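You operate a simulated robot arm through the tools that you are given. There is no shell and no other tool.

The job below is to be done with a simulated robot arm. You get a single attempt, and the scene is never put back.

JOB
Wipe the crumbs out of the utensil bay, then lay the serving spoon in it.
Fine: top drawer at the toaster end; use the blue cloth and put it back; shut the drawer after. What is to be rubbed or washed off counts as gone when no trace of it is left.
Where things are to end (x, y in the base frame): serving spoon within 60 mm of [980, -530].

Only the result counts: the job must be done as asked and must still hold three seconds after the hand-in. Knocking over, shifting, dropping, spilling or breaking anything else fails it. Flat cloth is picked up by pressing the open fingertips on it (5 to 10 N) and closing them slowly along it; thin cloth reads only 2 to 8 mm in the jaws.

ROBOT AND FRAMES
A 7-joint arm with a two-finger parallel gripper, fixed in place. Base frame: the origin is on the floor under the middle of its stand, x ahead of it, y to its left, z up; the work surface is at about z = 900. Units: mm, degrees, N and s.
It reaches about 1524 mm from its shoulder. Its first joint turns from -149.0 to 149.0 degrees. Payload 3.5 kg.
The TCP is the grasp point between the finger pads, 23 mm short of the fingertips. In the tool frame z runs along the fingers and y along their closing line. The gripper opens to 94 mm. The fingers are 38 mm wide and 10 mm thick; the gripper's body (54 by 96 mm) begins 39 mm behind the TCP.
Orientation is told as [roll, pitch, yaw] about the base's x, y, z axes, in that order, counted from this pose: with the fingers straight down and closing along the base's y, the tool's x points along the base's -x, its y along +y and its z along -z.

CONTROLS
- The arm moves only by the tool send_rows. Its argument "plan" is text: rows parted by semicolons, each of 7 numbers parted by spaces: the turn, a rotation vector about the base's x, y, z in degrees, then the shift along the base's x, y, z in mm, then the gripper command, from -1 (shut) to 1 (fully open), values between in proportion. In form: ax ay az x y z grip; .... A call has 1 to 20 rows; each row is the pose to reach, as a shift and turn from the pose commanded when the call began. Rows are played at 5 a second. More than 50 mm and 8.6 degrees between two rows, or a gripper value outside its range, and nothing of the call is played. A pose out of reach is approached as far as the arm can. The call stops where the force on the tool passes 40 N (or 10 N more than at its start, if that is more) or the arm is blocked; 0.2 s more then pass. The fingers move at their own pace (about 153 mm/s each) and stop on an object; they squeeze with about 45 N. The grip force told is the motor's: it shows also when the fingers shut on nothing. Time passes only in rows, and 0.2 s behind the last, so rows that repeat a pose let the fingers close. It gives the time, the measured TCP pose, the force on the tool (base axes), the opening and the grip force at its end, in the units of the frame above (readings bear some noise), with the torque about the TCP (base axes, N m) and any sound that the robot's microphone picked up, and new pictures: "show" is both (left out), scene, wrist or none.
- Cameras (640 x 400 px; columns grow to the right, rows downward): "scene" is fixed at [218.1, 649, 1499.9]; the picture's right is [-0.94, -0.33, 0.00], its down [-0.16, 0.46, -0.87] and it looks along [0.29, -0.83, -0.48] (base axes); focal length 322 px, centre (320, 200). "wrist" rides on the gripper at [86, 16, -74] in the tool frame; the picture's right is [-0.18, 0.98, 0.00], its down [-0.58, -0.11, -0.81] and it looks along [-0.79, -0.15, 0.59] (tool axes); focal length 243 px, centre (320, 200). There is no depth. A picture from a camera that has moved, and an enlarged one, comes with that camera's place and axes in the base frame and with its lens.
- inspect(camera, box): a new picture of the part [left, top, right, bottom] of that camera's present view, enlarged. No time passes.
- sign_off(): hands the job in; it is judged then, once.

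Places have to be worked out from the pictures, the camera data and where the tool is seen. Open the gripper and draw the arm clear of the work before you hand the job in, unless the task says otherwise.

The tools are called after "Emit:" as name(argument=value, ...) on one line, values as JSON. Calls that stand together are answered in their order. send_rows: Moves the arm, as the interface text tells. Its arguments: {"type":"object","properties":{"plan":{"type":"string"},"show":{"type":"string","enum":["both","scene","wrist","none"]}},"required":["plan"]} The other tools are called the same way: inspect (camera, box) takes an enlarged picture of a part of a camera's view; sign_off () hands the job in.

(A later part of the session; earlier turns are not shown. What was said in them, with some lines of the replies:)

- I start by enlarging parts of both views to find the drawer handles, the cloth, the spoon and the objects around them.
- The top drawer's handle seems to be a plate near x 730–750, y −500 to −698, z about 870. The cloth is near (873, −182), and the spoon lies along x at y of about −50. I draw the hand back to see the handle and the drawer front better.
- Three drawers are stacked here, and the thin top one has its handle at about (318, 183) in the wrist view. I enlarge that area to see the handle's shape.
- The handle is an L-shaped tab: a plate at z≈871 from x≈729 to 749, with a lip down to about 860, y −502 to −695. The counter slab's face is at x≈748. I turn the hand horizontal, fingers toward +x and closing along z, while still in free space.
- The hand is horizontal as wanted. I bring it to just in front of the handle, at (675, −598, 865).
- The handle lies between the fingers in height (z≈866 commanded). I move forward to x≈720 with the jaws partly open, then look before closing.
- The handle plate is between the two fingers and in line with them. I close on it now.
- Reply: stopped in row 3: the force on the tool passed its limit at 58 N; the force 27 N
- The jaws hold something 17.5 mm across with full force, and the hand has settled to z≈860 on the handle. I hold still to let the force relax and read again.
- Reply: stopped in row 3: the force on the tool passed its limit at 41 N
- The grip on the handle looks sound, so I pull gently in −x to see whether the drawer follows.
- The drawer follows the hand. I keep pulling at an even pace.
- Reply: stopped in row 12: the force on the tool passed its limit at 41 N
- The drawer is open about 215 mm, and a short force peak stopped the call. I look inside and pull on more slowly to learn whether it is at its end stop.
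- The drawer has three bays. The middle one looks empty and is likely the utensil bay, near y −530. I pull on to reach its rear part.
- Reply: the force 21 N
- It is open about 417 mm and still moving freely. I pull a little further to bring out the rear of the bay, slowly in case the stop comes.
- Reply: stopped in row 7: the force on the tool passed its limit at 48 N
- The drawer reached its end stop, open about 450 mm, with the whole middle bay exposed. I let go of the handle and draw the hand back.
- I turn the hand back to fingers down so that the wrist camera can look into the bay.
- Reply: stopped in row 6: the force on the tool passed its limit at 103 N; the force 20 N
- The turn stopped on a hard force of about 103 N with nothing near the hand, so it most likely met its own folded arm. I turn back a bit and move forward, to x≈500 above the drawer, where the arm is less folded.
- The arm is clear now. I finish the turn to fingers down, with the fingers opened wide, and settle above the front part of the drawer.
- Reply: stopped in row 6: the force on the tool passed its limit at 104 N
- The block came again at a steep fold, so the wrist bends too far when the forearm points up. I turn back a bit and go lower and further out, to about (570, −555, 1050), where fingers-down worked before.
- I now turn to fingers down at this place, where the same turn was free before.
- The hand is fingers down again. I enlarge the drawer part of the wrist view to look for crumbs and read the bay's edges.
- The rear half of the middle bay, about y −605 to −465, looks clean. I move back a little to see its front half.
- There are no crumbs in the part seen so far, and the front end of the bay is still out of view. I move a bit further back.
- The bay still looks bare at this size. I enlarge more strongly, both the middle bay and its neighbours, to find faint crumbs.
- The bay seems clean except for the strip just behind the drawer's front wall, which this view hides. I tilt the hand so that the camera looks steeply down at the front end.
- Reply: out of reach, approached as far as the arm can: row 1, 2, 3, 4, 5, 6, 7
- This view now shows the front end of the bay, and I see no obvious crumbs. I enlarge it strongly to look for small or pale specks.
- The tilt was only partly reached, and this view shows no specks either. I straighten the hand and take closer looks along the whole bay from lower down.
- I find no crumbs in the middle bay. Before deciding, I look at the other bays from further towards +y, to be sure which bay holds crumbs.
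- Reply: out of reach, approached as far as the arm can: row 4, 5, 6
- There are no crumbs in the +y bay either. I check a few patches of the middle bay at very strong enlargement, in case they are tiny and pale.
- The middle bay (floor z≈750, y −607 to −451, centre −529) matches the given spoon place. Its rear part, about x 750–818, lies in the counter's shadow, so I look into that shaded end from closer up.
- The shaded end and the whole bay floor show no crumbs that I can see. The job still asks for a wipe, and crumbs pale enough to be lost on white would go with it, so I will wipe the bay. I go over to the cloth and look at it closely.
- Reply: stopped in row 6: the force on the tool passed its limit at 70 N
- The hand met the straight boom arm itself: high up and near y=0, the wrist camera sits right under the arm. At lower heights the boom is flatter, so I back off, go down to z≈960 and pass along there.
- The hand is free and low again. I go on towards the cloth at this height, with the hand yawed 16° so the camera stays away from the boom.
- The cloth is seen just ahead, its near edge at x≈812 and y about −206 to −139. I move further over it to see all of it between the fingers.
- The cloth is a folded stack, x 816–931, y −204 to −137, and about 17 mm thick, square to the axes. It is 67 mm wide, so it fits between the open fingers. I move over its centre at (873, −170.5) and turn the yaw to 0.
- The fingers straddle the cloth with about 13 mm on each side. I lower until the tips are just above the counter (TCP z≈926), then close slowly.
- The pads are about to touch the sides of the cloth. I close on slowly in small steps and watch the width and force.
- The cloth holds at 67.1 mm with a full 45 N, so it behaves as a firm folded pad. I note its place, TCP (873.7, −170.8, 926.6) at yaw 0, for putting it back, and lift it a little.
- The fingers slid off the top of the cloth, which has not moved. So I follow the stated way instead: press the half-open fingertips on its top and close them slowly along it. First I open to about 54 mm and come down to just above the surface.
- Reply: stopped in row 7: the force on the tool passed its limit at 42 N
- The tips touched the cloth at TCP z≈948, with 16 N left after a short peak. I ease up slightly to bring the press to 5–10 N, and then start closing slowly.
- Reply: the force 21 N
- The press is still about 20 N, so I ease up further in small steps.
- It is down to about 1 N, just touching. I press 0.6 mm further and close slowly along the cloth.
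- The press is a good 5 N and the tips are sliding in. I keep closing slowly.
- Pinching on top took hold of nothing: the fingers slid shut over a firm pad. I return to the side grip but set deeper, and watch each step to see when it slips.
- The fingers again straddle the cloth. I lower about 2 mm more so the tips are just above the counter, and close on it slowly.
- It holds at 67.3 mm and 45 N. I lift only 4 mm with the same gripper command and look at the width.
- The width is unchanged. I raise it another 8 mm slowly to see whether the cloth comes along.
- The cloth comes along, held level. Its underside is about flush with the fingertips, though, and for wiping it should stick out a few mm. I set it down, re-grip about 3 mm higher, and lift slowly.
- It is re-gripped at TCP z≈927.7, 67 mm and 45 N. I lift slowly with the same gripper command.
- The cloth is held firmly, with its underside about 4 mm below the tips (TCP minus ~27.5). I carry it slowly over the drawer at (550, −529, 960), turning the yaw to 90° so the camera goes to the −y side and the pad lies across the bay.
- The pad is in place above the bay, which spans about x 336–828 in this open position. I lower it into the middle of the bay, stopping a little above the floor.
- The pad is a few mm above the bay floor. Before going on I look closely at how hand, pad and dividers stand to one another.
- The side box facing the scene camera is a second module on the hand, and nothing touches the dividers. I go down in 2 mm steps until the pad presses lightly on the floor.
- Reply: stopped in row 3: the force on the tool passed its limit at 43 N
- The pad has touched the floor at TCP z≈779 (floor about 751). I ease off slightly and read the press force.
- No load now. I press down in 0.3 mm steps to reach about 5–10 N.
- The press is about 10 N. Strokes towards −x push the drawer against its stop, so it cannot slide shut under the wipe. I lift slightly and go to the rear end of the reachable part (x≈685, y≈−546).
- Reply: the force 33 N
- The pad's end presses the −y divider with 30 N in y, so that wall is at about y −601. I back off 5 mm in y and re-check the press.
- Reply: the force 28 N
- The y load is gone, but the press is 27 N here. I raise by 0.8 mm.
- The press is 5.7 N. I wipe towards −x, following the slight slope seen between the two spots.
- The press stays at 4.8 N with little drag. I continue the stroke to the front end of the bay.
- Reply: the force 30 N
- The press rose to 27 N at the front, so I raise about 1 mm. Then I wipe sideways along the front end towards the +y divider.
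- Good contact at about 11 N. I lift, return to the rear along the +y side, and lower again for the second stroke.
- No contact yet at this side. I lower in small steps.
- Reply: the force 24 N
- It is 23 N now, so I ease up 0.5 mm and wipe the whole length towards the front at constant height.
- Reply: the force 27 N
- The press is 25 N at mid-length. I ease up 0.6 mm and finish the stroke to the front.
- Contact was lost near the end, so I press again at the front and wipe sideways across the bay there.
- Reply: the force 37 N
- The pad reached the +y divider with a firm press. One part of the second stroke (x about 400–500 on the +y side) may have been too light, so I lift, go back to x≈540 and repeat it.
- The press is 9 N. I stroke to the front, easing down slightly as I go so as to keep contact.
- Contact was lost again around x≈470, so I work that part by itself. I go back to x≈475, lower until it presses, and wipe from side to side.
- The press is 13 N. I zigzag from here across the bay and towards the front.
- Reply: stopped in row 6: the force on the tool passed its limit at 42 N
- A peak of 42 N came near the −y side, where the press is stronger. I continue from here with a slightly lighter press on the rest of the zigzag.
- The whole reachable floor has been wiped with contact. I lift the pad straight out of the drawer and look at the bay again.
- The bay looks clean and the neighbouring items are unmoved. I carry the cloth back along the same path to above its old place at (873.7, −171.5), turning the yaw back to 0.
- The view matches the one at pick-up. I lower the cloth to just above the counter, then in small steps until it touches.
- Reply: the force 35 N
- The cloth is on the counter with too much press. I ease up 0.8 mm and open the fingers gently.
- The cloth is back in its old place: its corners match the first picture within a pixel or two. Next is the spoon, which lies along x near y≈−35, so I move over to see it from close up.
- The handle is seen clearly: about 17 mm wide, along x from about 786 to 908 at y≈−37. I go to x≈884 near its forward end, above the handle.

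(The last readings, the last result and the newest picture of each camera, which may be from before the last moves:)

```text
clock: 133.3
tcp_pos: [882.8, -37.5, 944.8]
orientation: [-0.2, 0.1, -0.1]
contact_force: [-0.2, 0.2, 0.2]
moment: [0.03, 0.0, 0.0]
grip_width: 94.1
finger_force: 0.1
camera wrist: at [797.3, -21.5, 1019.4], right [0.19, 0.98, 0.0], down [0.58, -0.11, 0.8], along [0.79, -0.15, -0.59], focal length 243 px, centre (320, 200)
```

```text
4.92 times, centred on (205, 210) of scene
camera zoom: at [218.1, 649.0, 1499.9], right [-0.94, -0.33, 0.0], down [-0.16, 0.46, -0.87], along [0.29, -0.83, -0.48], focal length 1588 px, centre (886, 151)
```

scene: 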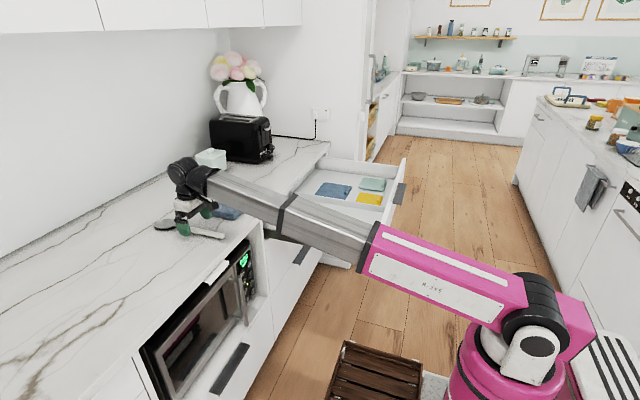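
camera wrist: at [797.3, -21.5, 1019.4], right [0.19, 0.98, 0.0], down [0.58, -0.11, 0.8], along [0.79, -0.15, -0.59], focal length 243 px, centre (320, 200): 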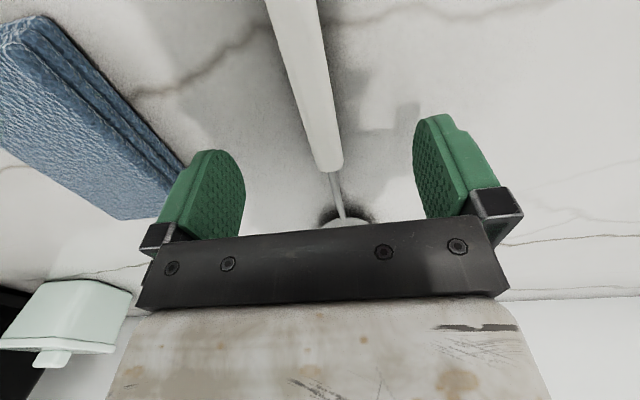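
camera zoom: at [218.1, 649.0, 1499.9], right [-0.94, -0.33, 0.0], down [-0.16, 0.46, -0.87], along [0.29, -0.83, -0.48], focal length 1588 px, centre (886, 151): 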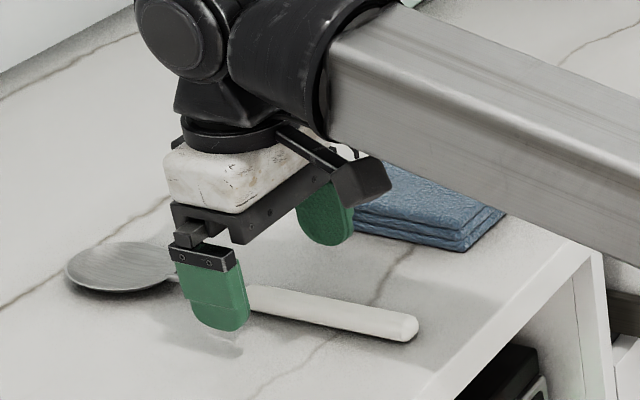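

The handle is centred between the fingers, with its forward end at x≈912. I lower to TCP z≈925 and close gently.

Emit:
send_rows(plan="0 0 0 0 0 -6 1; 0 0 0 0 0 -12 1; 0 0 0 0 0 -17 1; 0 0 0 0 0 -20 1; 0 0 0 0 0 -20 0.5; 0 0 0 0 0 -20 0; 0 0 0 0 0 -20 -0.4; 0 0 0 0 0 -20 -0.55; 0 0 0 0 0 -20 -0.62; 0 0 0 0 0 -20 -0.68; 0 0 0 0 0 -20 -0.75; 0 0 0 0 0 -20 -0.8; 0 0 0 0 0 -20 -0.8", show="wrist")

```text
clock: 136.1
tcp_pos: [881.6, -37.5, 925.6]
orientation: [-0.2, 0.1, -0.1]
contact_force: [0.4, 0.0, 0.4]
moment: [0.02, -0.01, 0.01]
grip_width: 17.3
finger_force: 44.2
camera wrist: at [795.5, -20.9, 999.5], right [0.19, 0.98, 0.0], down [0.58, -0.11, 0.8], along [0.79, -0.15, -0.59], focal length 243 px, centre (320, 200)
```

wrist: 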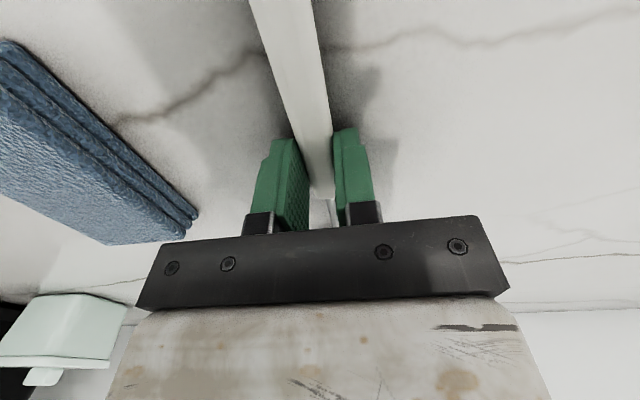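

The handle is gripped at 17.3 mm and 44 N. I lift slowly and check that the spoon stays level.

Emit:
send_rows(plan="0 0 0 0 0 1 -0.8; 0 0 0 0 0 3 -0.8; 0 0 0 0 0 6 -0.8; 0 0 0 0 0 10 -0.8; 0 0 0 0 0 15 -0.8; 0 0 0 0 0 20 -0.8; 0 0 0 0 0 25 -0.8; 0 0 0 0 0 30 -0.8; 0 0 0 0 0 35 -0.8; 0 0 0 0 0 35 -0.8", show="wrist")

Emit:
inspect(camera="scene", box=[140, 165, 270, 245])

```text
clock: 138.3
tcp_pos: [882.0, -37.9, 961.8]
orientation: [-0.2, 0.2, -0.1]
contact_force: [1.0, 1.0, -0.5]
moment: [0.01, 0.01, 0.03]
grip_width: 17.3
finger_force: 45.3
camera wrist: at [795.3, -21.3, 1035.7], right [0.19, 0.98, 0.0], down [0.58, -0.11, 0.8], along [0.79, -0.15, -0.59], focal length 243 px, centre (320, 200)
```

wrist: 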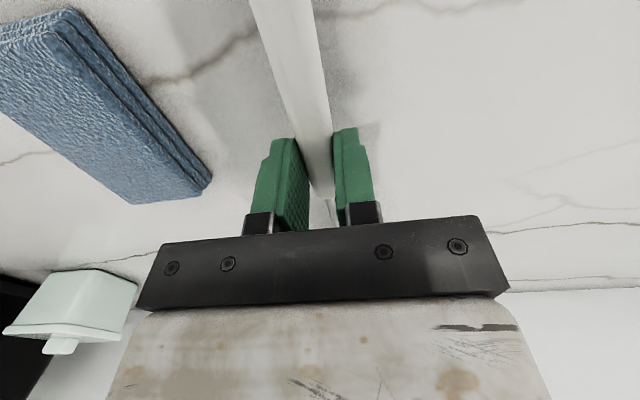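

```text
4.92 times, centred on (205, 205) of scene
camera zoom: at [218.1, 649.0, 1499.9], right [-0.94, -0.33, 0.0], down [-0.16, 0.46, -0.87], along [0.29, -0.83, -0.48], focal length 1588 px, centre (886, 175)
```

zoom: 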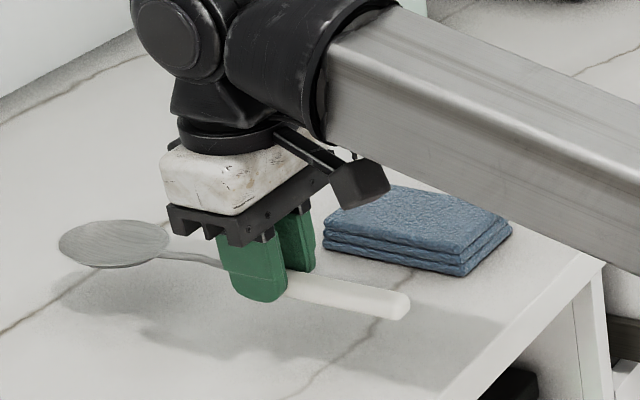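

The spoon is level: its bowl tip is about 170 mm ahead of the TCP, its handle end about 96 mm behind, so its middle is at TCP+37 in x. I carry it over to above the bay, raised over the cloth and yawed on the way to keep the camera clear of the boom.

Emit:
send_rows(plan="0 0 0 0 0 8 -0.8; 0 0 4 -5 -5 16 -0.8; 0 0 8 -20 -30 16 -0.8; 0 0 12 -35 -60 16 -0.8; 0 0 16 -50 -95 16 -0.8; 0 0 16 -65 -130 16 -0.8; 0 0 16 -82 -165 16 -0.8; 0 0 16 -105 -195 12 -0.8; 0 0 16 -130 -220 8 -0.8; 0 0 16 -155 -250 4 -0.8; 0 0 16 -180 -280 0 -0.8; 0 0 16 -205 -310 0 -0.8; 0 0 16 -230 -340 0 -0.8; 0 0 16 -255 -370 0 -0.8; 0 0 16 -280 -395 0 -0.8; 0 0 16 -305 -420 0 -0.8; 0 0 12 -330 -445 0 -0.8; 0 0 8 -355 -465 0 -0.8; 0 0 4 -375 -480 0 -0.8; 0 0 0 -394 -490 0 -0.8", show="both")

Emit:
inspect(camera="scene", box=[180, 130, 410, 270])

```text
clock: 142.5
tcp_pos: [486.3, -528.2, 959.3]
orientation: [-0.3, 0.2, 0.0]
contact_force: [-0.1, 1.1, -0.9]
moment: [-0.02, 0.03, 0.01]
grip_width: 17.2
finger_force: 45.1
camera wrist: at [400.3, -511.8, 1034.2], right [0.19, 0.98, 0.0], down [0.58, -0.11, 0.8], along [0.79, -0.15, -0.59], focal length 243 px, centre (320, 200)
```

scene: 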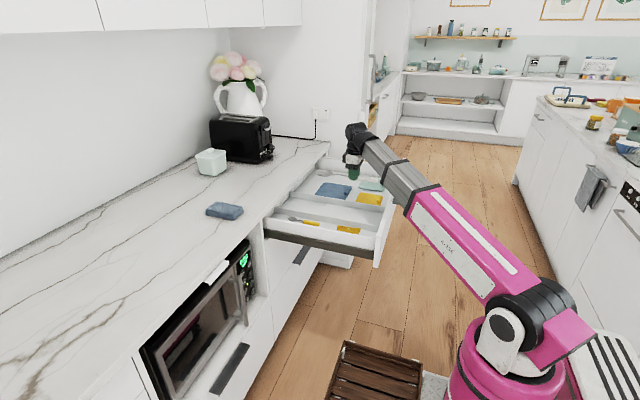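
wrist: 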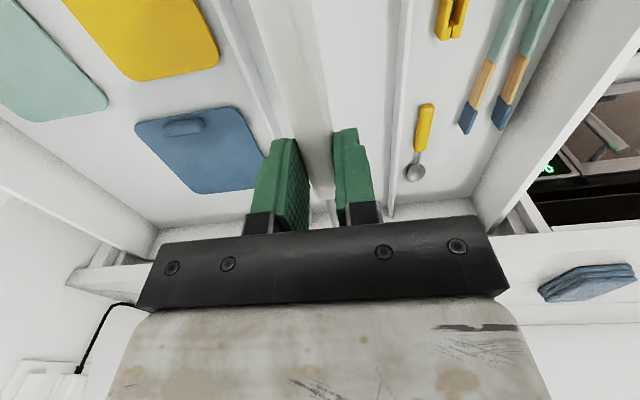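

```text
2.78 times, centred on (295, 200) of scene
camera zoom: at [218.1, 649.0, 1499.9], right [-0.94, -0.33, 0.0], down [-0.16, 0.46, -0.87], along [0.29, -0.83, -0.48], focal length 897 px, centre (390, 200)
```

zoom: 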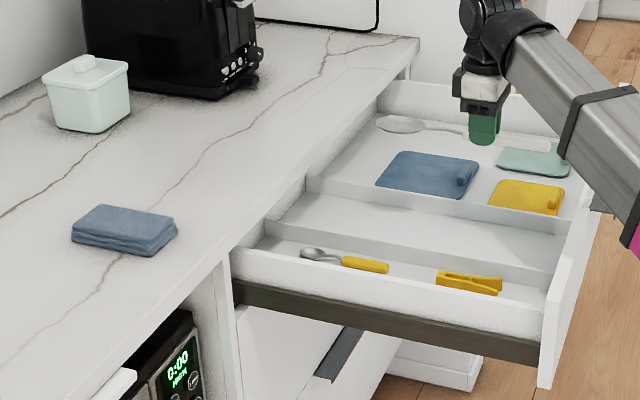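

The spoon hangs level right above the middle bay, along x. I lower it into the bay to a few mm above the floor.

Emit:
send_rows(plan="0 0 0 2 0 -20 -0.8; 0 0 0 2 0 -45 -0.8; 0 0 0 2 0 -70 -0.8; 0 0 0 2 0 -95 -0.8; 0 0 0 2 0 -120 -0.8; 0 0 0 2 0 -145 -0.8; 0 0 0 2 0 -162 -0.8; 0 0 0 2 0 -172 -0.8; 0 0 0 2 0 -176 -0.8; 0 0 0 2 0 -176 -0.8", show="both")

Emit:
inspect(camera="scene", box=[280, 150, 410, 250])

```text
clock: 144.7
tcp_pos: [488.7, -528.1, 786.9]
orientation: [-0.2, 0.2, -0.1]
contact_force: [0.0, -0.4, -0.8]
moment: [-0.05, 0.03, 0.02]
grip_width: 17.0
finger_force: 45.0
camera wrist: at [403.3, -510.7, 859.9], right [0.19, 0.98, 0.0], down [0.58, -0.11, 0.8], along [0.79, -0.15, -0.59], focal length 243 px, centre (320, 200)
```

scene: 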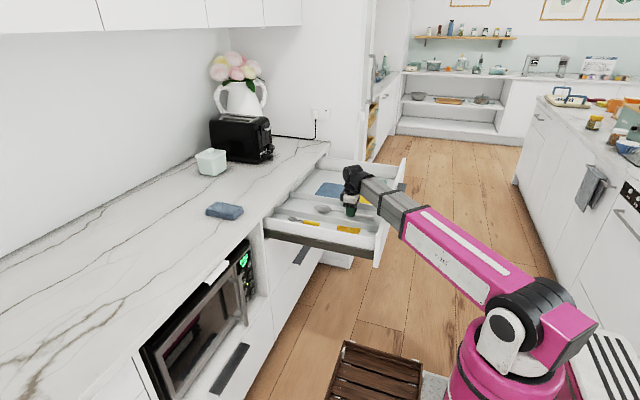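
wrist: 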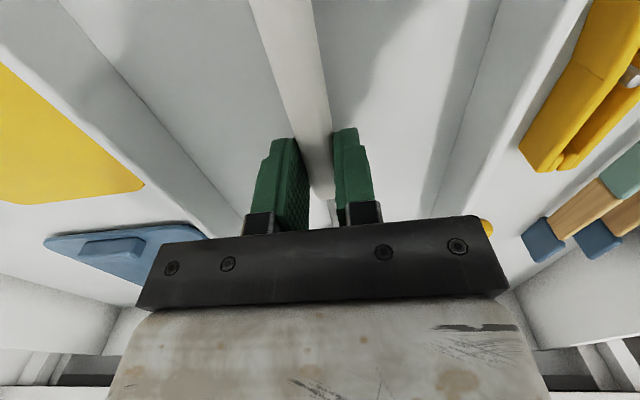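

```text
4.00 times, centred on (345, 200) of scene
camera zoom: at [218.1, 649.0, 1499.9], right [-0.94, -0.33, 0.0], down [-0.16, 0.46, -0.87], along [0.29, -0.83, -0.48], focal length 1290 px, centre (220, 200)
```

zoom: 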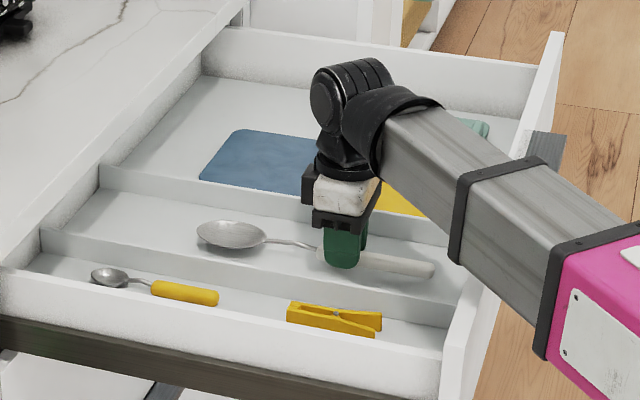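

The spoon is in the middle bay, clear of both dividers. I lower it the last few mm to the floor.

Emit:
send_rows(plan="0 0 0 0 0 -3 -0.8; 0 0 0 0 0 -5 -0.8; 0 0 0 0 0 -6.5 -0.8; 0 0 0 0 0 -6.5 -0.8", show="none")

```text
clock: 145.7
tcp_pos: [491.3, -526.6, 778.7]
orientation: [-0.2, 0.3, -0.2]
contact_force: [1.0, -0.1, -1.1]
moment: [0.03, 0.05, 0.01]
grip_width: 17.2
finger_force: 44.4
```

Emit:
send_rows(plan="0 0 0 0 0 -1 -0.8; 0 0 0 0 0 -2 -0.8; 0 0 0 0 0 -2.6 -0.8; 0 0 0 0 0 -2.6 -0.8", show="none")

```text
clock: 146.7
tcp_pos: [491.4, -527.5, 777.9]
orientation: [-0.1, 0.1, 0.0]
contact_force: [-1.7, 2.1, 27.3]
moment: [0.08, -0.9, 0.1]
grip_width: 17.2
finger_force: 44.7
```

It touches the floor with 27 N. I ease up slightly, open the fingers gently and rise straight up.

Emit:
send_rows(plan="0 0 0 0 0 0.5 -0.8; 0 0 0 0 0 0.8 -0.8; 0 0 0 0 0 0.8 -0.6; 0 0 0 0 0 0.8 -0.5; 0 0 0 0 0 0.8 -0.3; 0 0 0 0 0 0.8 0; 0 0 0 0 0 0.8 0.2; 0 0 0 0 0 5 0.2; 0 0 0 0 0 15 0.2; 0 0 0 0 0 35 0.2; 0 0 0 0 0 60 0.2; 0 0 0 0 0 90 0.2; 0 0 0 0 0 125 0.2; 0 0 0 0 0 160 0.2; 0 0 0 0 0 185 0.2; 0 0 0 0 0 185 0.2", show="both")

Emit:
inspect(camera="scene", box=[260, 150, 410, 260])

```text
clock: 150.1
tcp_pos: [488.6, -525.9, 959.9]
orientation: [-0.1, 0.2, -0.1]
contact_force: [-0.4, 0.0, 0.2]
moment: [0.02, -0.01, 0.01]
grip_width: 56.4
finger_force: 0.1
camera wrist: at [402.7, -510.7, 1034.0], right [0.19, 0.98, 0.0], down [0.58, -0.11, 0.8], along [0.79, -0.15, -0.59], focal length 243 px, centre (320, 200)
```

scene: 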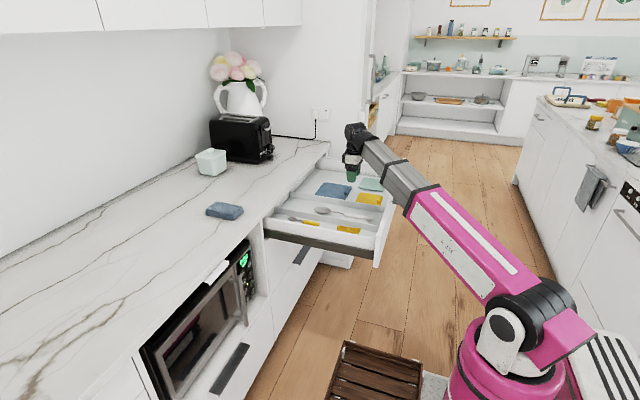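
wrist: 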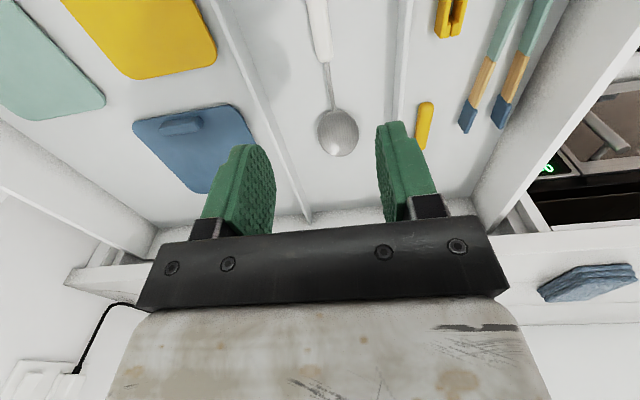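

```text
3.64 times, centred on (335, 205) of scene
camera zoom: at [218.1, 649.0, 1499.9], right [-0.94, -0.33, 0.0], down [-0.16, 0.46, -0.87], along [0.29, -0.83, -0.48], focal length 1173 px, centre (266, 182)
```

zoom: 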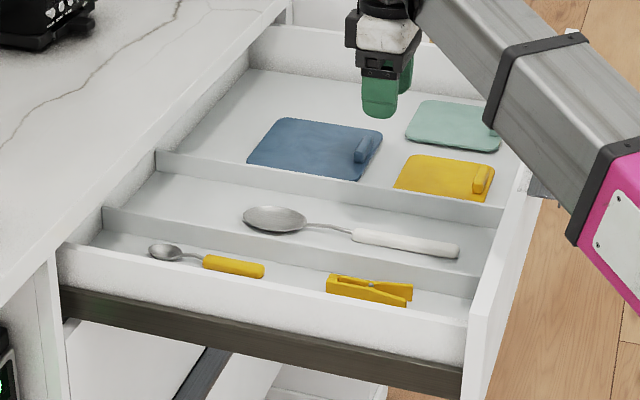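

The spoon lies in the middle bay with its middle at about (527, −527), which is about (977, −527) once the drawer is shut. Next I close the drawer by pushing its front with shut fingertips, the hand horizontal. First I go up to where that turn was free, near (512, −550, 1060).

Emit:
send_rows(plan="0 0 0 6 -6 30 0; 0 0 0 12 -14 60 -0.5; 0 0 0 20 -22 85 -1; 0 0 0 23 -25 100 -1; 0 0 0 23 -25 100 -1", show="wrist")

Emit:
inspect(camera="wrist", box=[220, 0, 460, 180])

```text
clock: 151.3
tcp_pos: [512.6, -551.9, 1063.3]
orientation: [-0.1, 0.3, -0.1]
contact_force: [0.4, 0.1, -0.4]
moment: [-0.02, 0.01, 0.0]
grip_width: 0.1
finger_force: 42.7
camera wrist: at [426.5, -535.6, 1136.6], right [0.19, 0.98, 0.0], down [0.58, -0.11, 0.8], along [0.79, -0.15, -0.59], focal length 243 px, centre (320, 200)
```

wrist: 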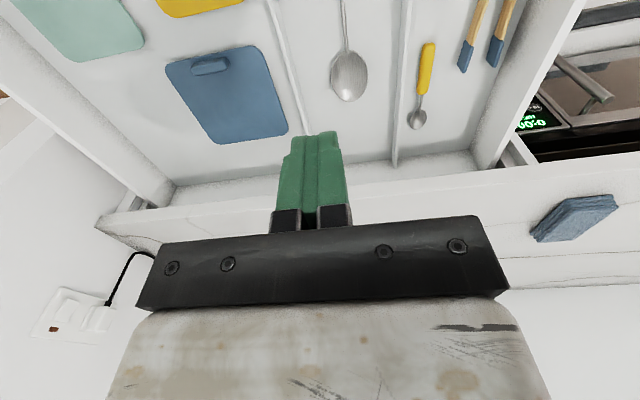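

```text
2.22 times, centred on (340, 90) of wrist
camera zoom: at [426.5, -535.6, 1136.6], right [0.19, 0.98, 0.0], down [0.58, -0.11, 0.8], along [0.79, -0.15, -0.59], focal length 539 px, centre (276, 444)
```

zoom: 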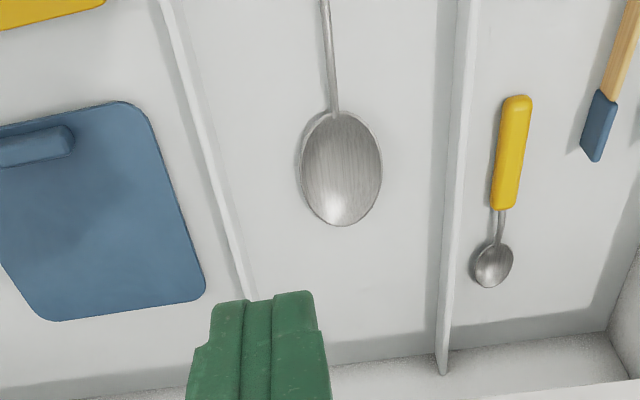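

The spoon lies well inside the bay and the floor around it is clean. I turn the hand horizontal as before, fingers shut.

Emit:
send_rows(plan="4.62 -4.62 -4.62 0 0 0 -1; 9.24 -9.24 -9.24 0 0 0 -1; 13.86 -13.86 -13.86 0 0 0 -1; 18.48 -18.48 -18.48 0 0 0 -1; 23.09 -23.09 -23.09 0 0 0 -1; 27.71 -27.71 -27.71 0 0 0 -1; 32.33 -32.33 -32.33 0 0 0 -1; 36.95 -36.95 -36.95 0 0 0 -1; 41.57 -41.57 -41.57 0 0 0 -1; 46.19 -46.19 -46.19 0 0 0 -1; 50.81 -50.81 -50.81 0 0 0 -1; 55.43 -55.43 -55.43 0 0 0 -1; 60.04 -60.04 -60.04 0 0 0 -1; 64.66 -64.66 -64.66 0 0 0 -1; 69.28 -69.28 -69.28 0 0 0 -1; 69.28 -69.28 -69.28 0 0 0 -1", show="scene")

```text
clock: 154.7
tcp_pos: [513.4, -553.6, 1063.1]
orientation: [89.9, 0.2, -89.9]
contact_force: [1.0, 0.3, 0.1]
moment: [0.03, -0.01, -0.01]
grip_width: 0.0
finger_force: 41.8
```

scene: 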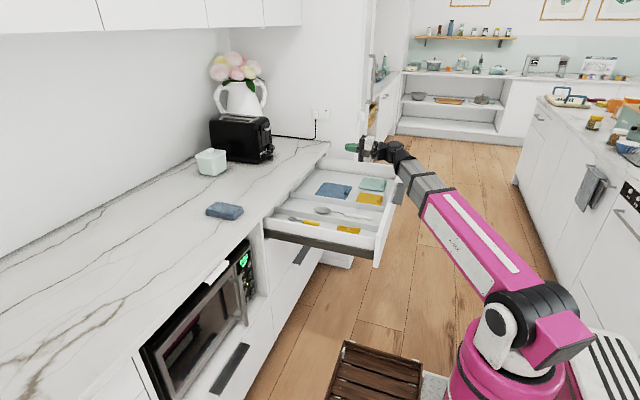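

The turn went through. I move back over the front panel to x≈210 and then down in front of it.

Emit:
send_rows(plan="0 0 0 -40 -6 0 -1; 0 0 0 -80 -12 0 -1; 0 0 0 -120 -18 0 -1; 0 0 0 -160 -24 0 -1; 0 0 0 -200 -30 0 -1; 0 0 0 -240 -36 0 -1; 0 0 0 -275 -40 0 -1; 0 0 0 -303 -44 0 -1; 0 0 0 -303 -44 -40 -1; 0 0 0 -303 -44 -80 -1; 0 0 0 -303 -44 -120 -1; 0 0 0 -303 -44 -160 -1; 0 0 0 -303 -44 -200 -1; 0 0 0 -303 -44 -235 -1; 0 0 0 -303 -44 -235 -1", show="both")

Emit:
inspect(camera="scene", box=[340, 150, 450, 260])

```text
clock: 157.9
tcp_pos: [211.2, -594.7, 823.9]
orientation: [89.9, 0.1, -89.8]
contact_force: [0.6, 0.4, 0.5]
moment: [0.02, 0.04, 0.0]
grip_width: 0.0
finger_force: 42.5
camera wrist: at [135.5, -509.0, 839.4], right [0.0, -0.18, 0.98], down [-0.8, -0.58, -0.11], along [0.59, -0.79, -0.15], focal length 243 px, centre (320, 200)
```

scene: 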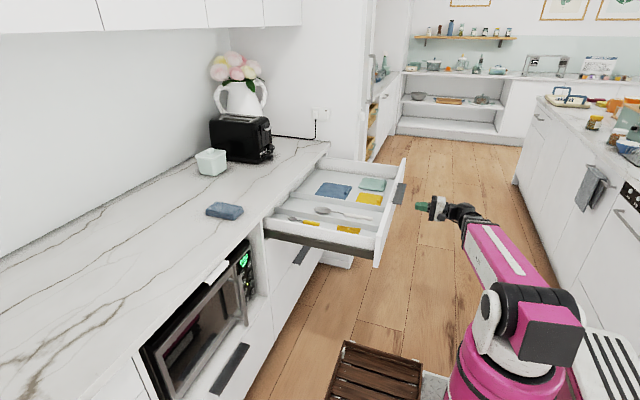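
wrist: 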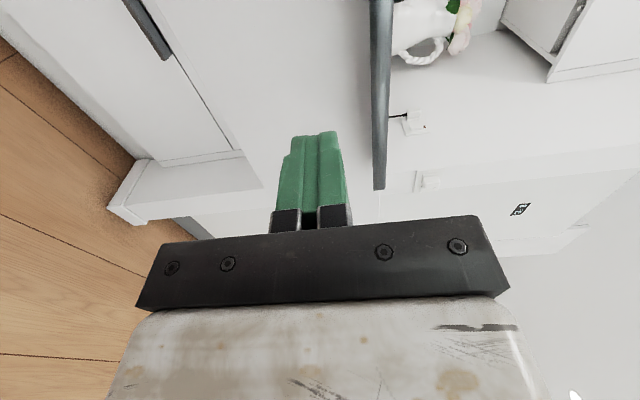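

```text
3.64 times, centred on (395, 205) of scene
camera zoom: at [218.1, 649.0, 1499.9], right [-0.94, -0.33, 0.0], down [-0.16, 0.46, -0.87], along [0.29, -0.83, -0.48], focal length 1173 px, centre (47, 182)
```

zoom: 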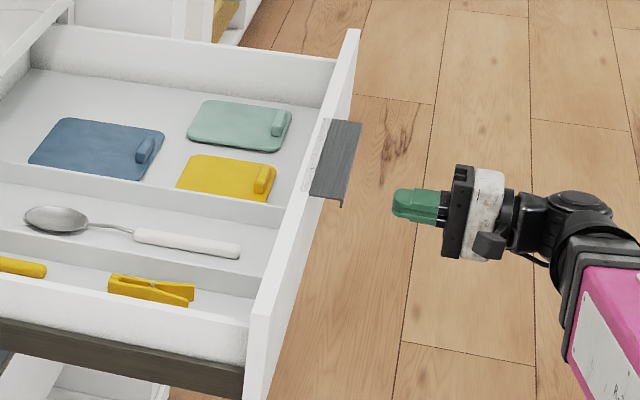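

The shut fingertips face the panel below the handle at z≈824. I move in, make contact gently and start pushing the drawer shut.

Emit:
send_rows(plan="0 0 0 20 0 0 -1; 0 0 0 40 0 0 -1; 0 0 0 54 0 0 -1; 0 0 0 60 0 0 -1; 0 0 0 63 0 0 -1; 0 0 0 66 0 0 -1; 0 0 0 69 0 0 -1; 0 0 0 73 0 0 -1; 0 0 0 78 0 0 -1; 0 0 0 84 0 0 -1; 0 0 0 91 0 0 -1; 0 0 0 99 0 0 -1; 0 0 0 107 0 0 -1; 0 0 0 115 0 0 -1; 0 0 0 123 0 0 -1; 0 0 0 131 0 0 -1; 0 0 0 139 0 0 -1; 0 0 0 147 0 0 -1; 0 0 0 155 0 0 -1; 0 0 0 163 0 0 -1", show="scene")

Emit:
inspect(camera="scene", box=[260, 150, 430, 270])

```text
clock: 162.1
tcp_pos: [373.2, -596.6, 827.1]
orientation: [89.8, 0.1, -89.8]
contact_force: [0.6, -0.1, -0.4]
moment: [0.01, 0.02, 0.0]
grip_width: 0.0
finger_force: 42.2
```

scene: 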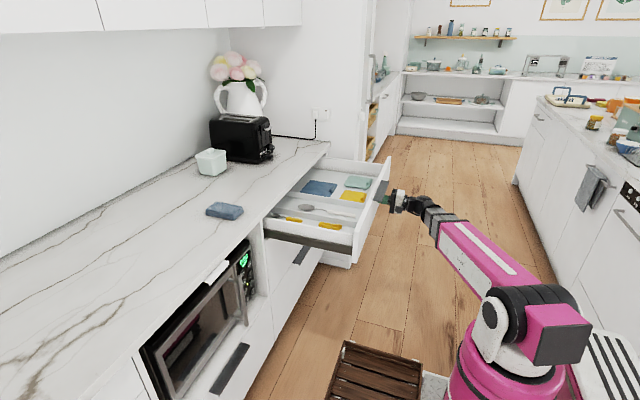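

```text
3.33 times, centred on (345, 210) of scene
camera zoom: at [218.1, 649.0, 1499.9], right [-0.94, -0.33, 0.0], down [-0.16, 0.46, -0.87], along [0.29, -0.83, -0.48], focal length 1075 px, centre (237, 167)
```

zoom: 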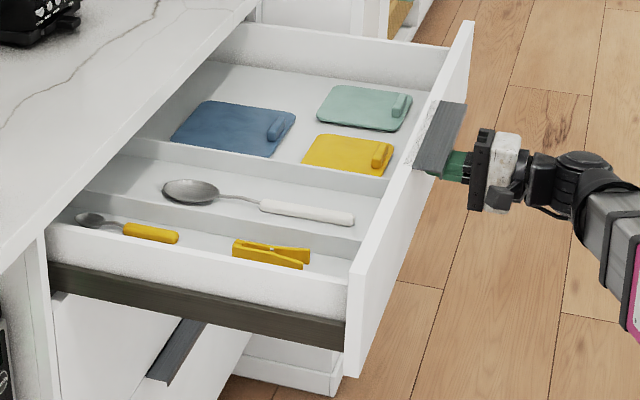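

The drawer slides in easily and its contents stay in place. I keep pushing at the same gentle pace.

Emit:
send_rows(plan="0 0 0 6 0 0 -1; 0 0 0 14 0 0 -1; 0 0 0 22 0 0 -1; 0 0 0 30 0 0 -1; 0 0 0 38 0 0 -1; 0 0 0 46 0 0 -1; 0 0 0 54 0 0 -1; 0 0 0 62 0 0 -1; 0 0 0 70 0 0 -1; 0 0 0 78 0 0 -1; 0 0 0 86 0 0 -1; 0 0 0 94 0 0 -1; 0 0 0 102 0 0 -1; 0 0 0 110 0 0 -1; 0 0 0 118 0 0 -1; 0 0 0 126 0 0 -1; 0 0 0 134 0 0 -1; 0 0 0 142 0 0 -1; 0 0 0 150 0 0 -1; 0 0 0 158 0 0 -1", show="scene")

Emit:
inspect(camera="scene", box=[250, 140, 400, 260])

```text
clock: 166.3
tcp_pos: [531.9, -594.7, 825.1]
orientation: [89.9, 0.1, -89.8]
contact_force: [0.8, -0.1, -0.6]
moment: [0.04, 0.01, -0.01]
grip_width: 0.0
finger_force: 42.2
```

scene: 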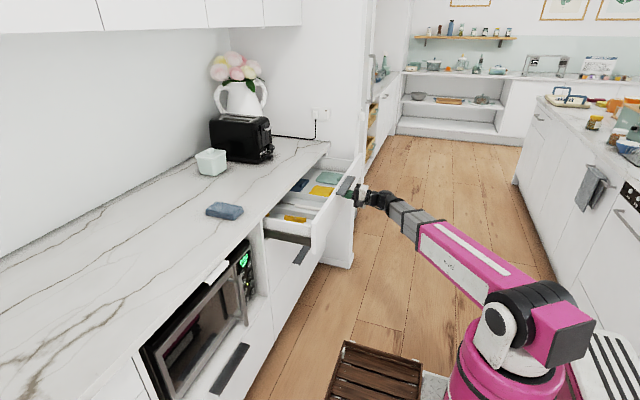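

```text
3.33 times, centred on (325, 200) of scene
camera zoom: at [218.1, 649.0, 1499.9], right [-0.94, -0.33, 0.0], down [-0.16, 0.46, -0.87], along [0.29, -0.83, -0.48], focal length 1075 px, centre (303, 200)
```

zoom: 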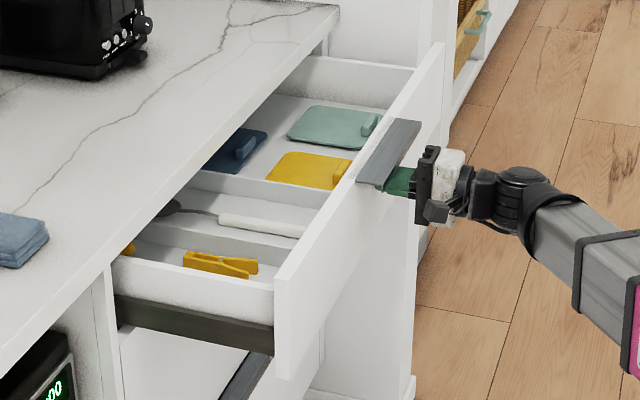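

The drawer is about halfway in, contents steady. I push on.

Emit:
send_rows(plan="0 0 0 6 0 0 -1; 0 0 0 14 0 0 -1; 0 0 0 22 0 0 -1; 0 0 0 30 0 0 -1; 0 0 0 38 0 0 -1; 0 0 0 46 0 0 -1; 0 0 0 54 0 0 -1; 0 0 0 62 0 0 -1; 0 0 0 70 0 0 -1; 0 0 0 78 0 0 -1; 0 0 0 86 0 0 -1; 0 0 0 94 0 0 -1; 0 0 0 102 0 0 -1; 0 0 0 110 0 0 -1; 0 0 0 118 0 0 -1; 0 0 0 126 0 0 -1; 0 0 0 134 0 0 -1; 0 0 0 142 0 0 -1; 0 0 0 149 0 0 -1; 0 0 0 155 0 0 -1", show="scene")

Emit:
inspect(camera="scene", box=[250, 140, 380, 250])

```text
clock: 170.5
tcp_pos: [686.2, -597.0, 825.6]
orientation: [89.8, 0.1, -89.7]
contact_force: [0.3, 0.6, 0.9]
moment: [-0.01, 0.0, 0.0]
grip_width: 0.2
finger_force: 42.4
```

scene: 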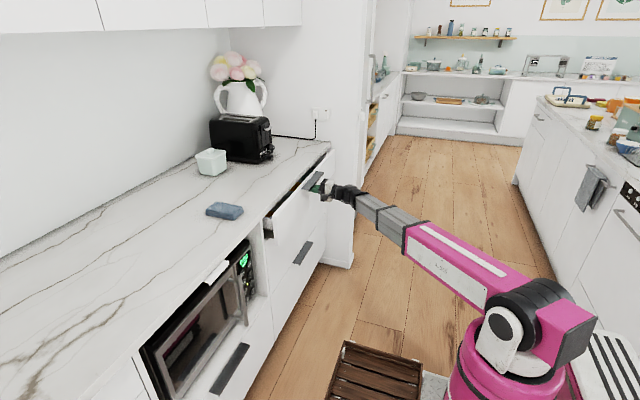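

```text
3.64 times, centred on (315, 195) of scene
camera zoom: at [218.1, 649.0, 1499.9], right [-0.94, -0.33, 0.0], down [-0.16, 0.46, -0.87], along [0.29, -0.83, -0.48], focal length 1173 px, centre (338, 218)
```

zoom: 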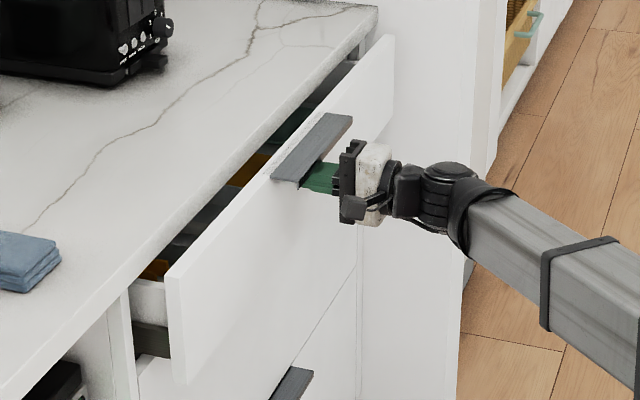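

About 40 mm remain. I push the last part slowly, until it seats.

Emit:
send_rows(plan="0 0 0 4 0 0 -1; 0 0 0 8 0 0 -1; 0 0 0 12 0 0 -1; 0 0 0 16 0 0 -1; 0 0 0 20 0 0 -1; 0 0 0 24 0 0 -1; 0 0 0 27 0 0 -1; 0 0 0 30 0 0 -1; 0 0 0 33 0 0 -1; 0 0 0 36 0 0 -1; 0 0 0 38 0 0 -1; 0 0 0 40 0 0 -1; 0 0 0 42 0 0 -1; 0 0 0 44 0 0 -1; 0 0 0 46 0 0 -1; 0 0 0 48 0 0 -1", show="scene")

Emit:
inspect(camera="scene", box=[230, 130, 350, 270])

```text
clock: 173.9
tcp_pos: [733.3, -596.2, 825.8]
orientation: [89.7, 0.2, -89.8]
contact_force: [-0.5, 0.2, -0.1]
moment: [-0.01, 0.06, 0.0]
grip_width: 0.1
finger_force: 42.3
```

scene: 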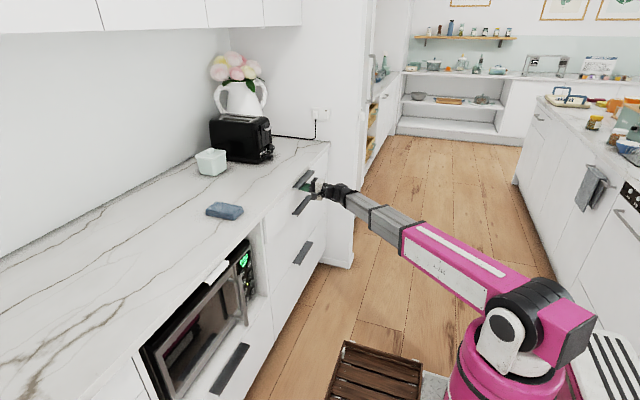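

```text
2.86 times, centred on (290, 200) of scene
camera zoom: at [218.1, 649.0, 1499.9], right [-0.94, -0.33, 0.0], down [-0.16, 0.46, -0.87], along [0.29, -0.83, -0.48], focal length 922 px, centre (406, 200)
```

zoom: 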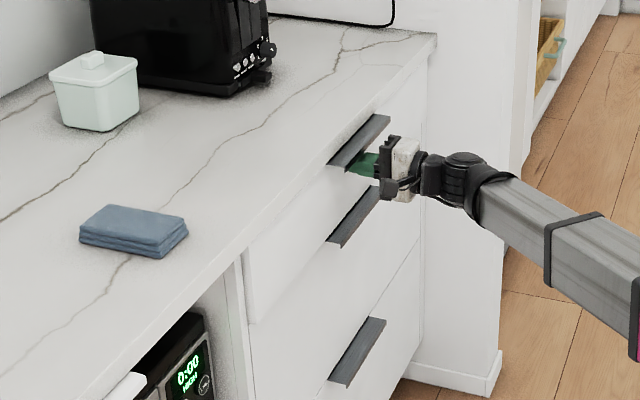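

There is no stop force yet, so I push on in 1.5 mm steps until it is felt.

Emit:
send_rows(plan="0 0 0 1.5 0 0 -1; 0 0 0 3 0 0 -1; 0 0 0 4.5 0 0 -1; 0 0 0 6 0 0 -1; 0 0 0 7.5 0 0 -1; 0 0 0 9 0 0 -1; 0 0 0 10.5 0 0 -1; 0 0 0 12 0 0 -1", show="scene")

Emit:
inspect(camera="scene", box=[240, 120, 350, 280])

```text
clock: 175.7
tcp_pos: [746.0, -596.3, 825.9]
orientation: [89.8, 0.0, -89.8]
contact_force: [0.3, 0.3, 0.3]
moment: [0.0, 0.03, 0.01]
grip_width: 0.0
finger_force: 42.5
```

scene: 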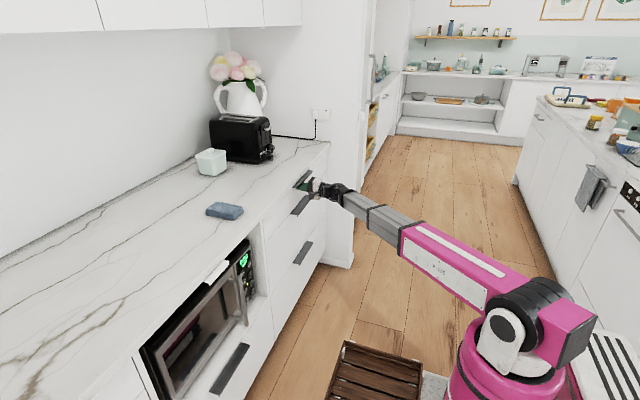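

```text
2.50 times, centred on (295, 200) of scene
camera zoom: at [218.1, 649.0, 1499.9], right [-0.94, -0.33, 0.0], down [-0.16, 0.46, -0.87], along [0.29, -0.83, -0.48], focal length 806 px, centre (382, 200)
```

zoom: 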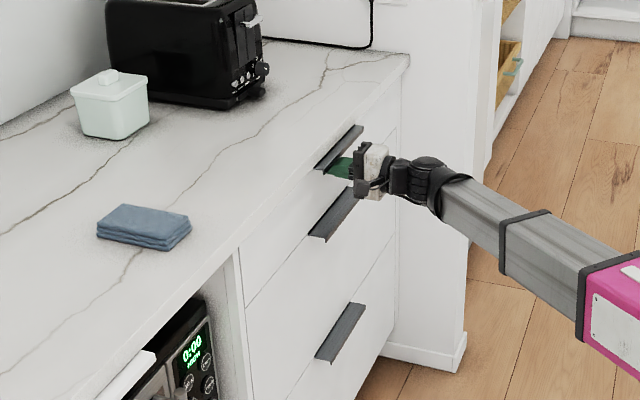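

The handle now sits where it was at first in this view. I push on with 1 mm steps to feel the end stop.

Emit:
send_rows(plan="0 0 0 1 0 0 -1; 0 0 0 2 0 0 -1; 0 0 0 3 0 0 -1; 0 0 0 4 0 0 -1; 0 0 0 5 0 0 -1; 0 0 0 6 0 0 -1; 0 0 0 7 0 0 -1; 0 0 0 8 0 0 -1", show="none")

```text
clock: 176.9
tcp_pos: [746.8, -597.0, 825.5]
orientation: [89.8, 0.1, -89.9]
contact_force: [-12.8, -1.4, 2.8]
moment: [-0.01, -0.13, -0.27]
grip_width: 0.0
finger_force: 42.6
stopped in row 6: the force on the tool passed its limit at 43 N (the readings are from after the stop); the commanded pose is now the measured one
```

The push met a firm stop (43 N peak), so the drawer is fully shut. I draw the hand straight back without touching the handle, and then open the gripper.

Emit:
send_rows(plan="0 0 0 -4 0 0 -1; 0 0 0 -12 0 0 -1; 0 0 0 -25 0 0 -1; 0 0 0 -45 0 0 -1; 0 0 0 -70 0 0 -1; 0 0 0 -100 0 0 -1; 0 0 0 -135 0 0 -0.5; 0 0 0 -170 0 0 0; 0 0 0 -205 0 0 0.5; 0 0 0 -240 0 10 1; 0 0 0 -260 0 30 1; 0 0 0 -260 0 30 1", show="both")

Emit:
inspect(camera="scene", box=[240, 120, 350, 280])

Emit:
inspect(camera="scene", box=[130, 50, 350, 280])

```text
clock: 179.5
tcp_pos: [489.3, -599.9, 858.3]
orientation: [89.8, 0.2, -89.8]
contact_force: [0.8, 0.1, -0.2]
moment: [0.03, 0.01, 0.02]
grip_width: 94.0
finger_force: 0.1
camera wrist: at [414.5, -514.0, 873.9], right [0.0, -0.19, 0.98], down [-0.81, -0.58, -0.11], along [0.59, -0.79, -0.15], focal length 243 px, centre (320, 200)
```

scene: 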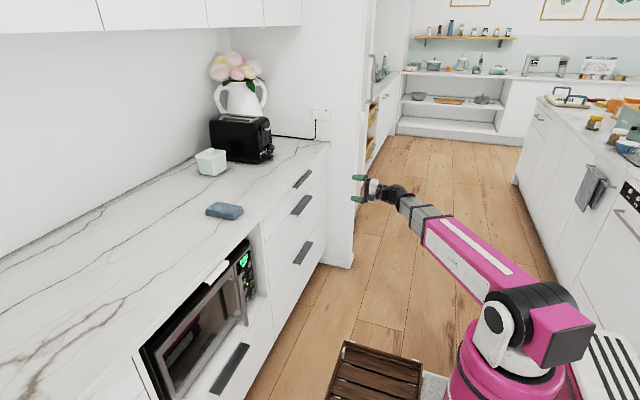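
wrist: 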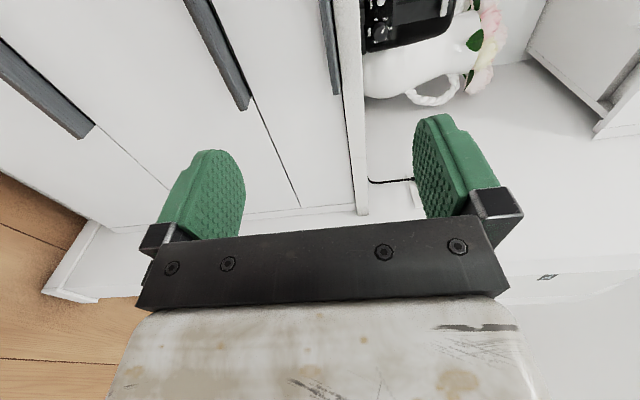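

```text
2.50 times, centred on (295, 200) of scene
camera zoom: at [218.1, 649.0, 1499.9], right [-0.94, -0.33, 0.0], down [-0.16, 0.46, -0.87], along [0.29, -0.83, -0.48], focal length 806 px, centre (382, 200)
```

zoom: 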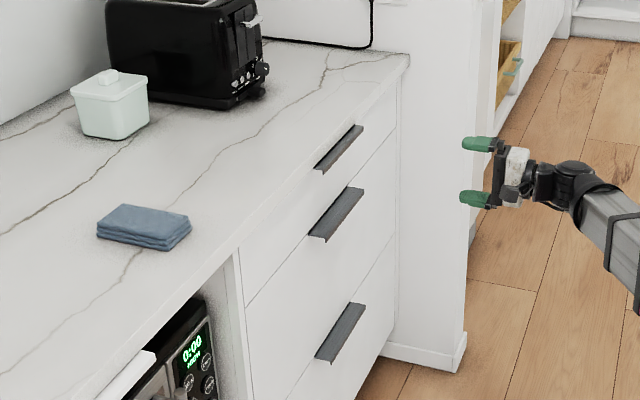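

```text
1.74 times, centred on (240, 165) of scene
camera zoom: at [218.1, 649.0, 1499.9], right [-0.94, -0.33, 0.0], down [-0.16, 0.46, -0.87], along [0.29, -0.83, -0.48], focal length 561 px, centre (459, 261)
```

zoom: 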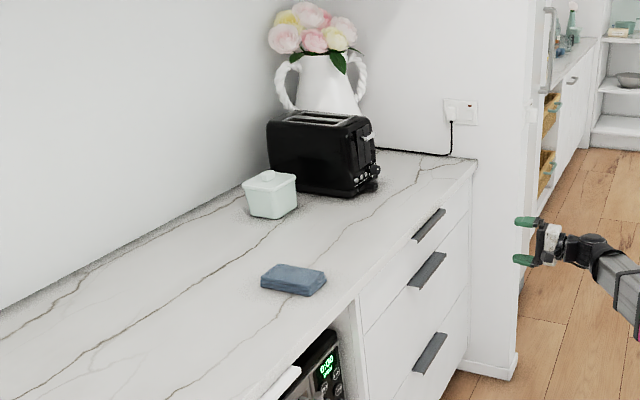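

The drawer is shut, the cloth is back where it was, the spoon is in the bay, and nothing else has shifted. The gripper is open and the arm is clear, so I hand the job in.

Emit:
sign_off()

```text
The job is handed in.
```

I wiped the utensil bay with the blue cloth, laid the serving spoon in it, and shut the drawer. However, I never saw any crumbs in the bay, so I can't say for certain that crumbs were removed.

- **Bay:** I took the middle bay to be the utensil bay, because the spoon position you gave falls there. I searched it closely before wiping and found nothing.
- **Wipe:** I wiped the floor across its full width, but not two end strips. About 100 mm at the back stays under the counter even with the drawer fully open, and about 20 mm lies just behind the drawer front. Both looked clean when I inspected them.
- **Spoon:** I laid its middle at about [977, -527] as measured before closing, which is within your 60 mm. With the drawer shut I couldn't check whether it slid, though it stayed put in the parts of the close I could see.
- **Cloth:** It is back where it started, to within what the pictures can show.
- **Drawer:** It is pushed in to its end stop, and its handle sits where it did at the start.
- **Other things:** Nothing else looked shifted. The gripper is open and the arm is clear.

While turning the hand above the drawer, it bumped against its own arm three times, with peaks up to about 104 N. I rerouted each time, and nothing else was touched.
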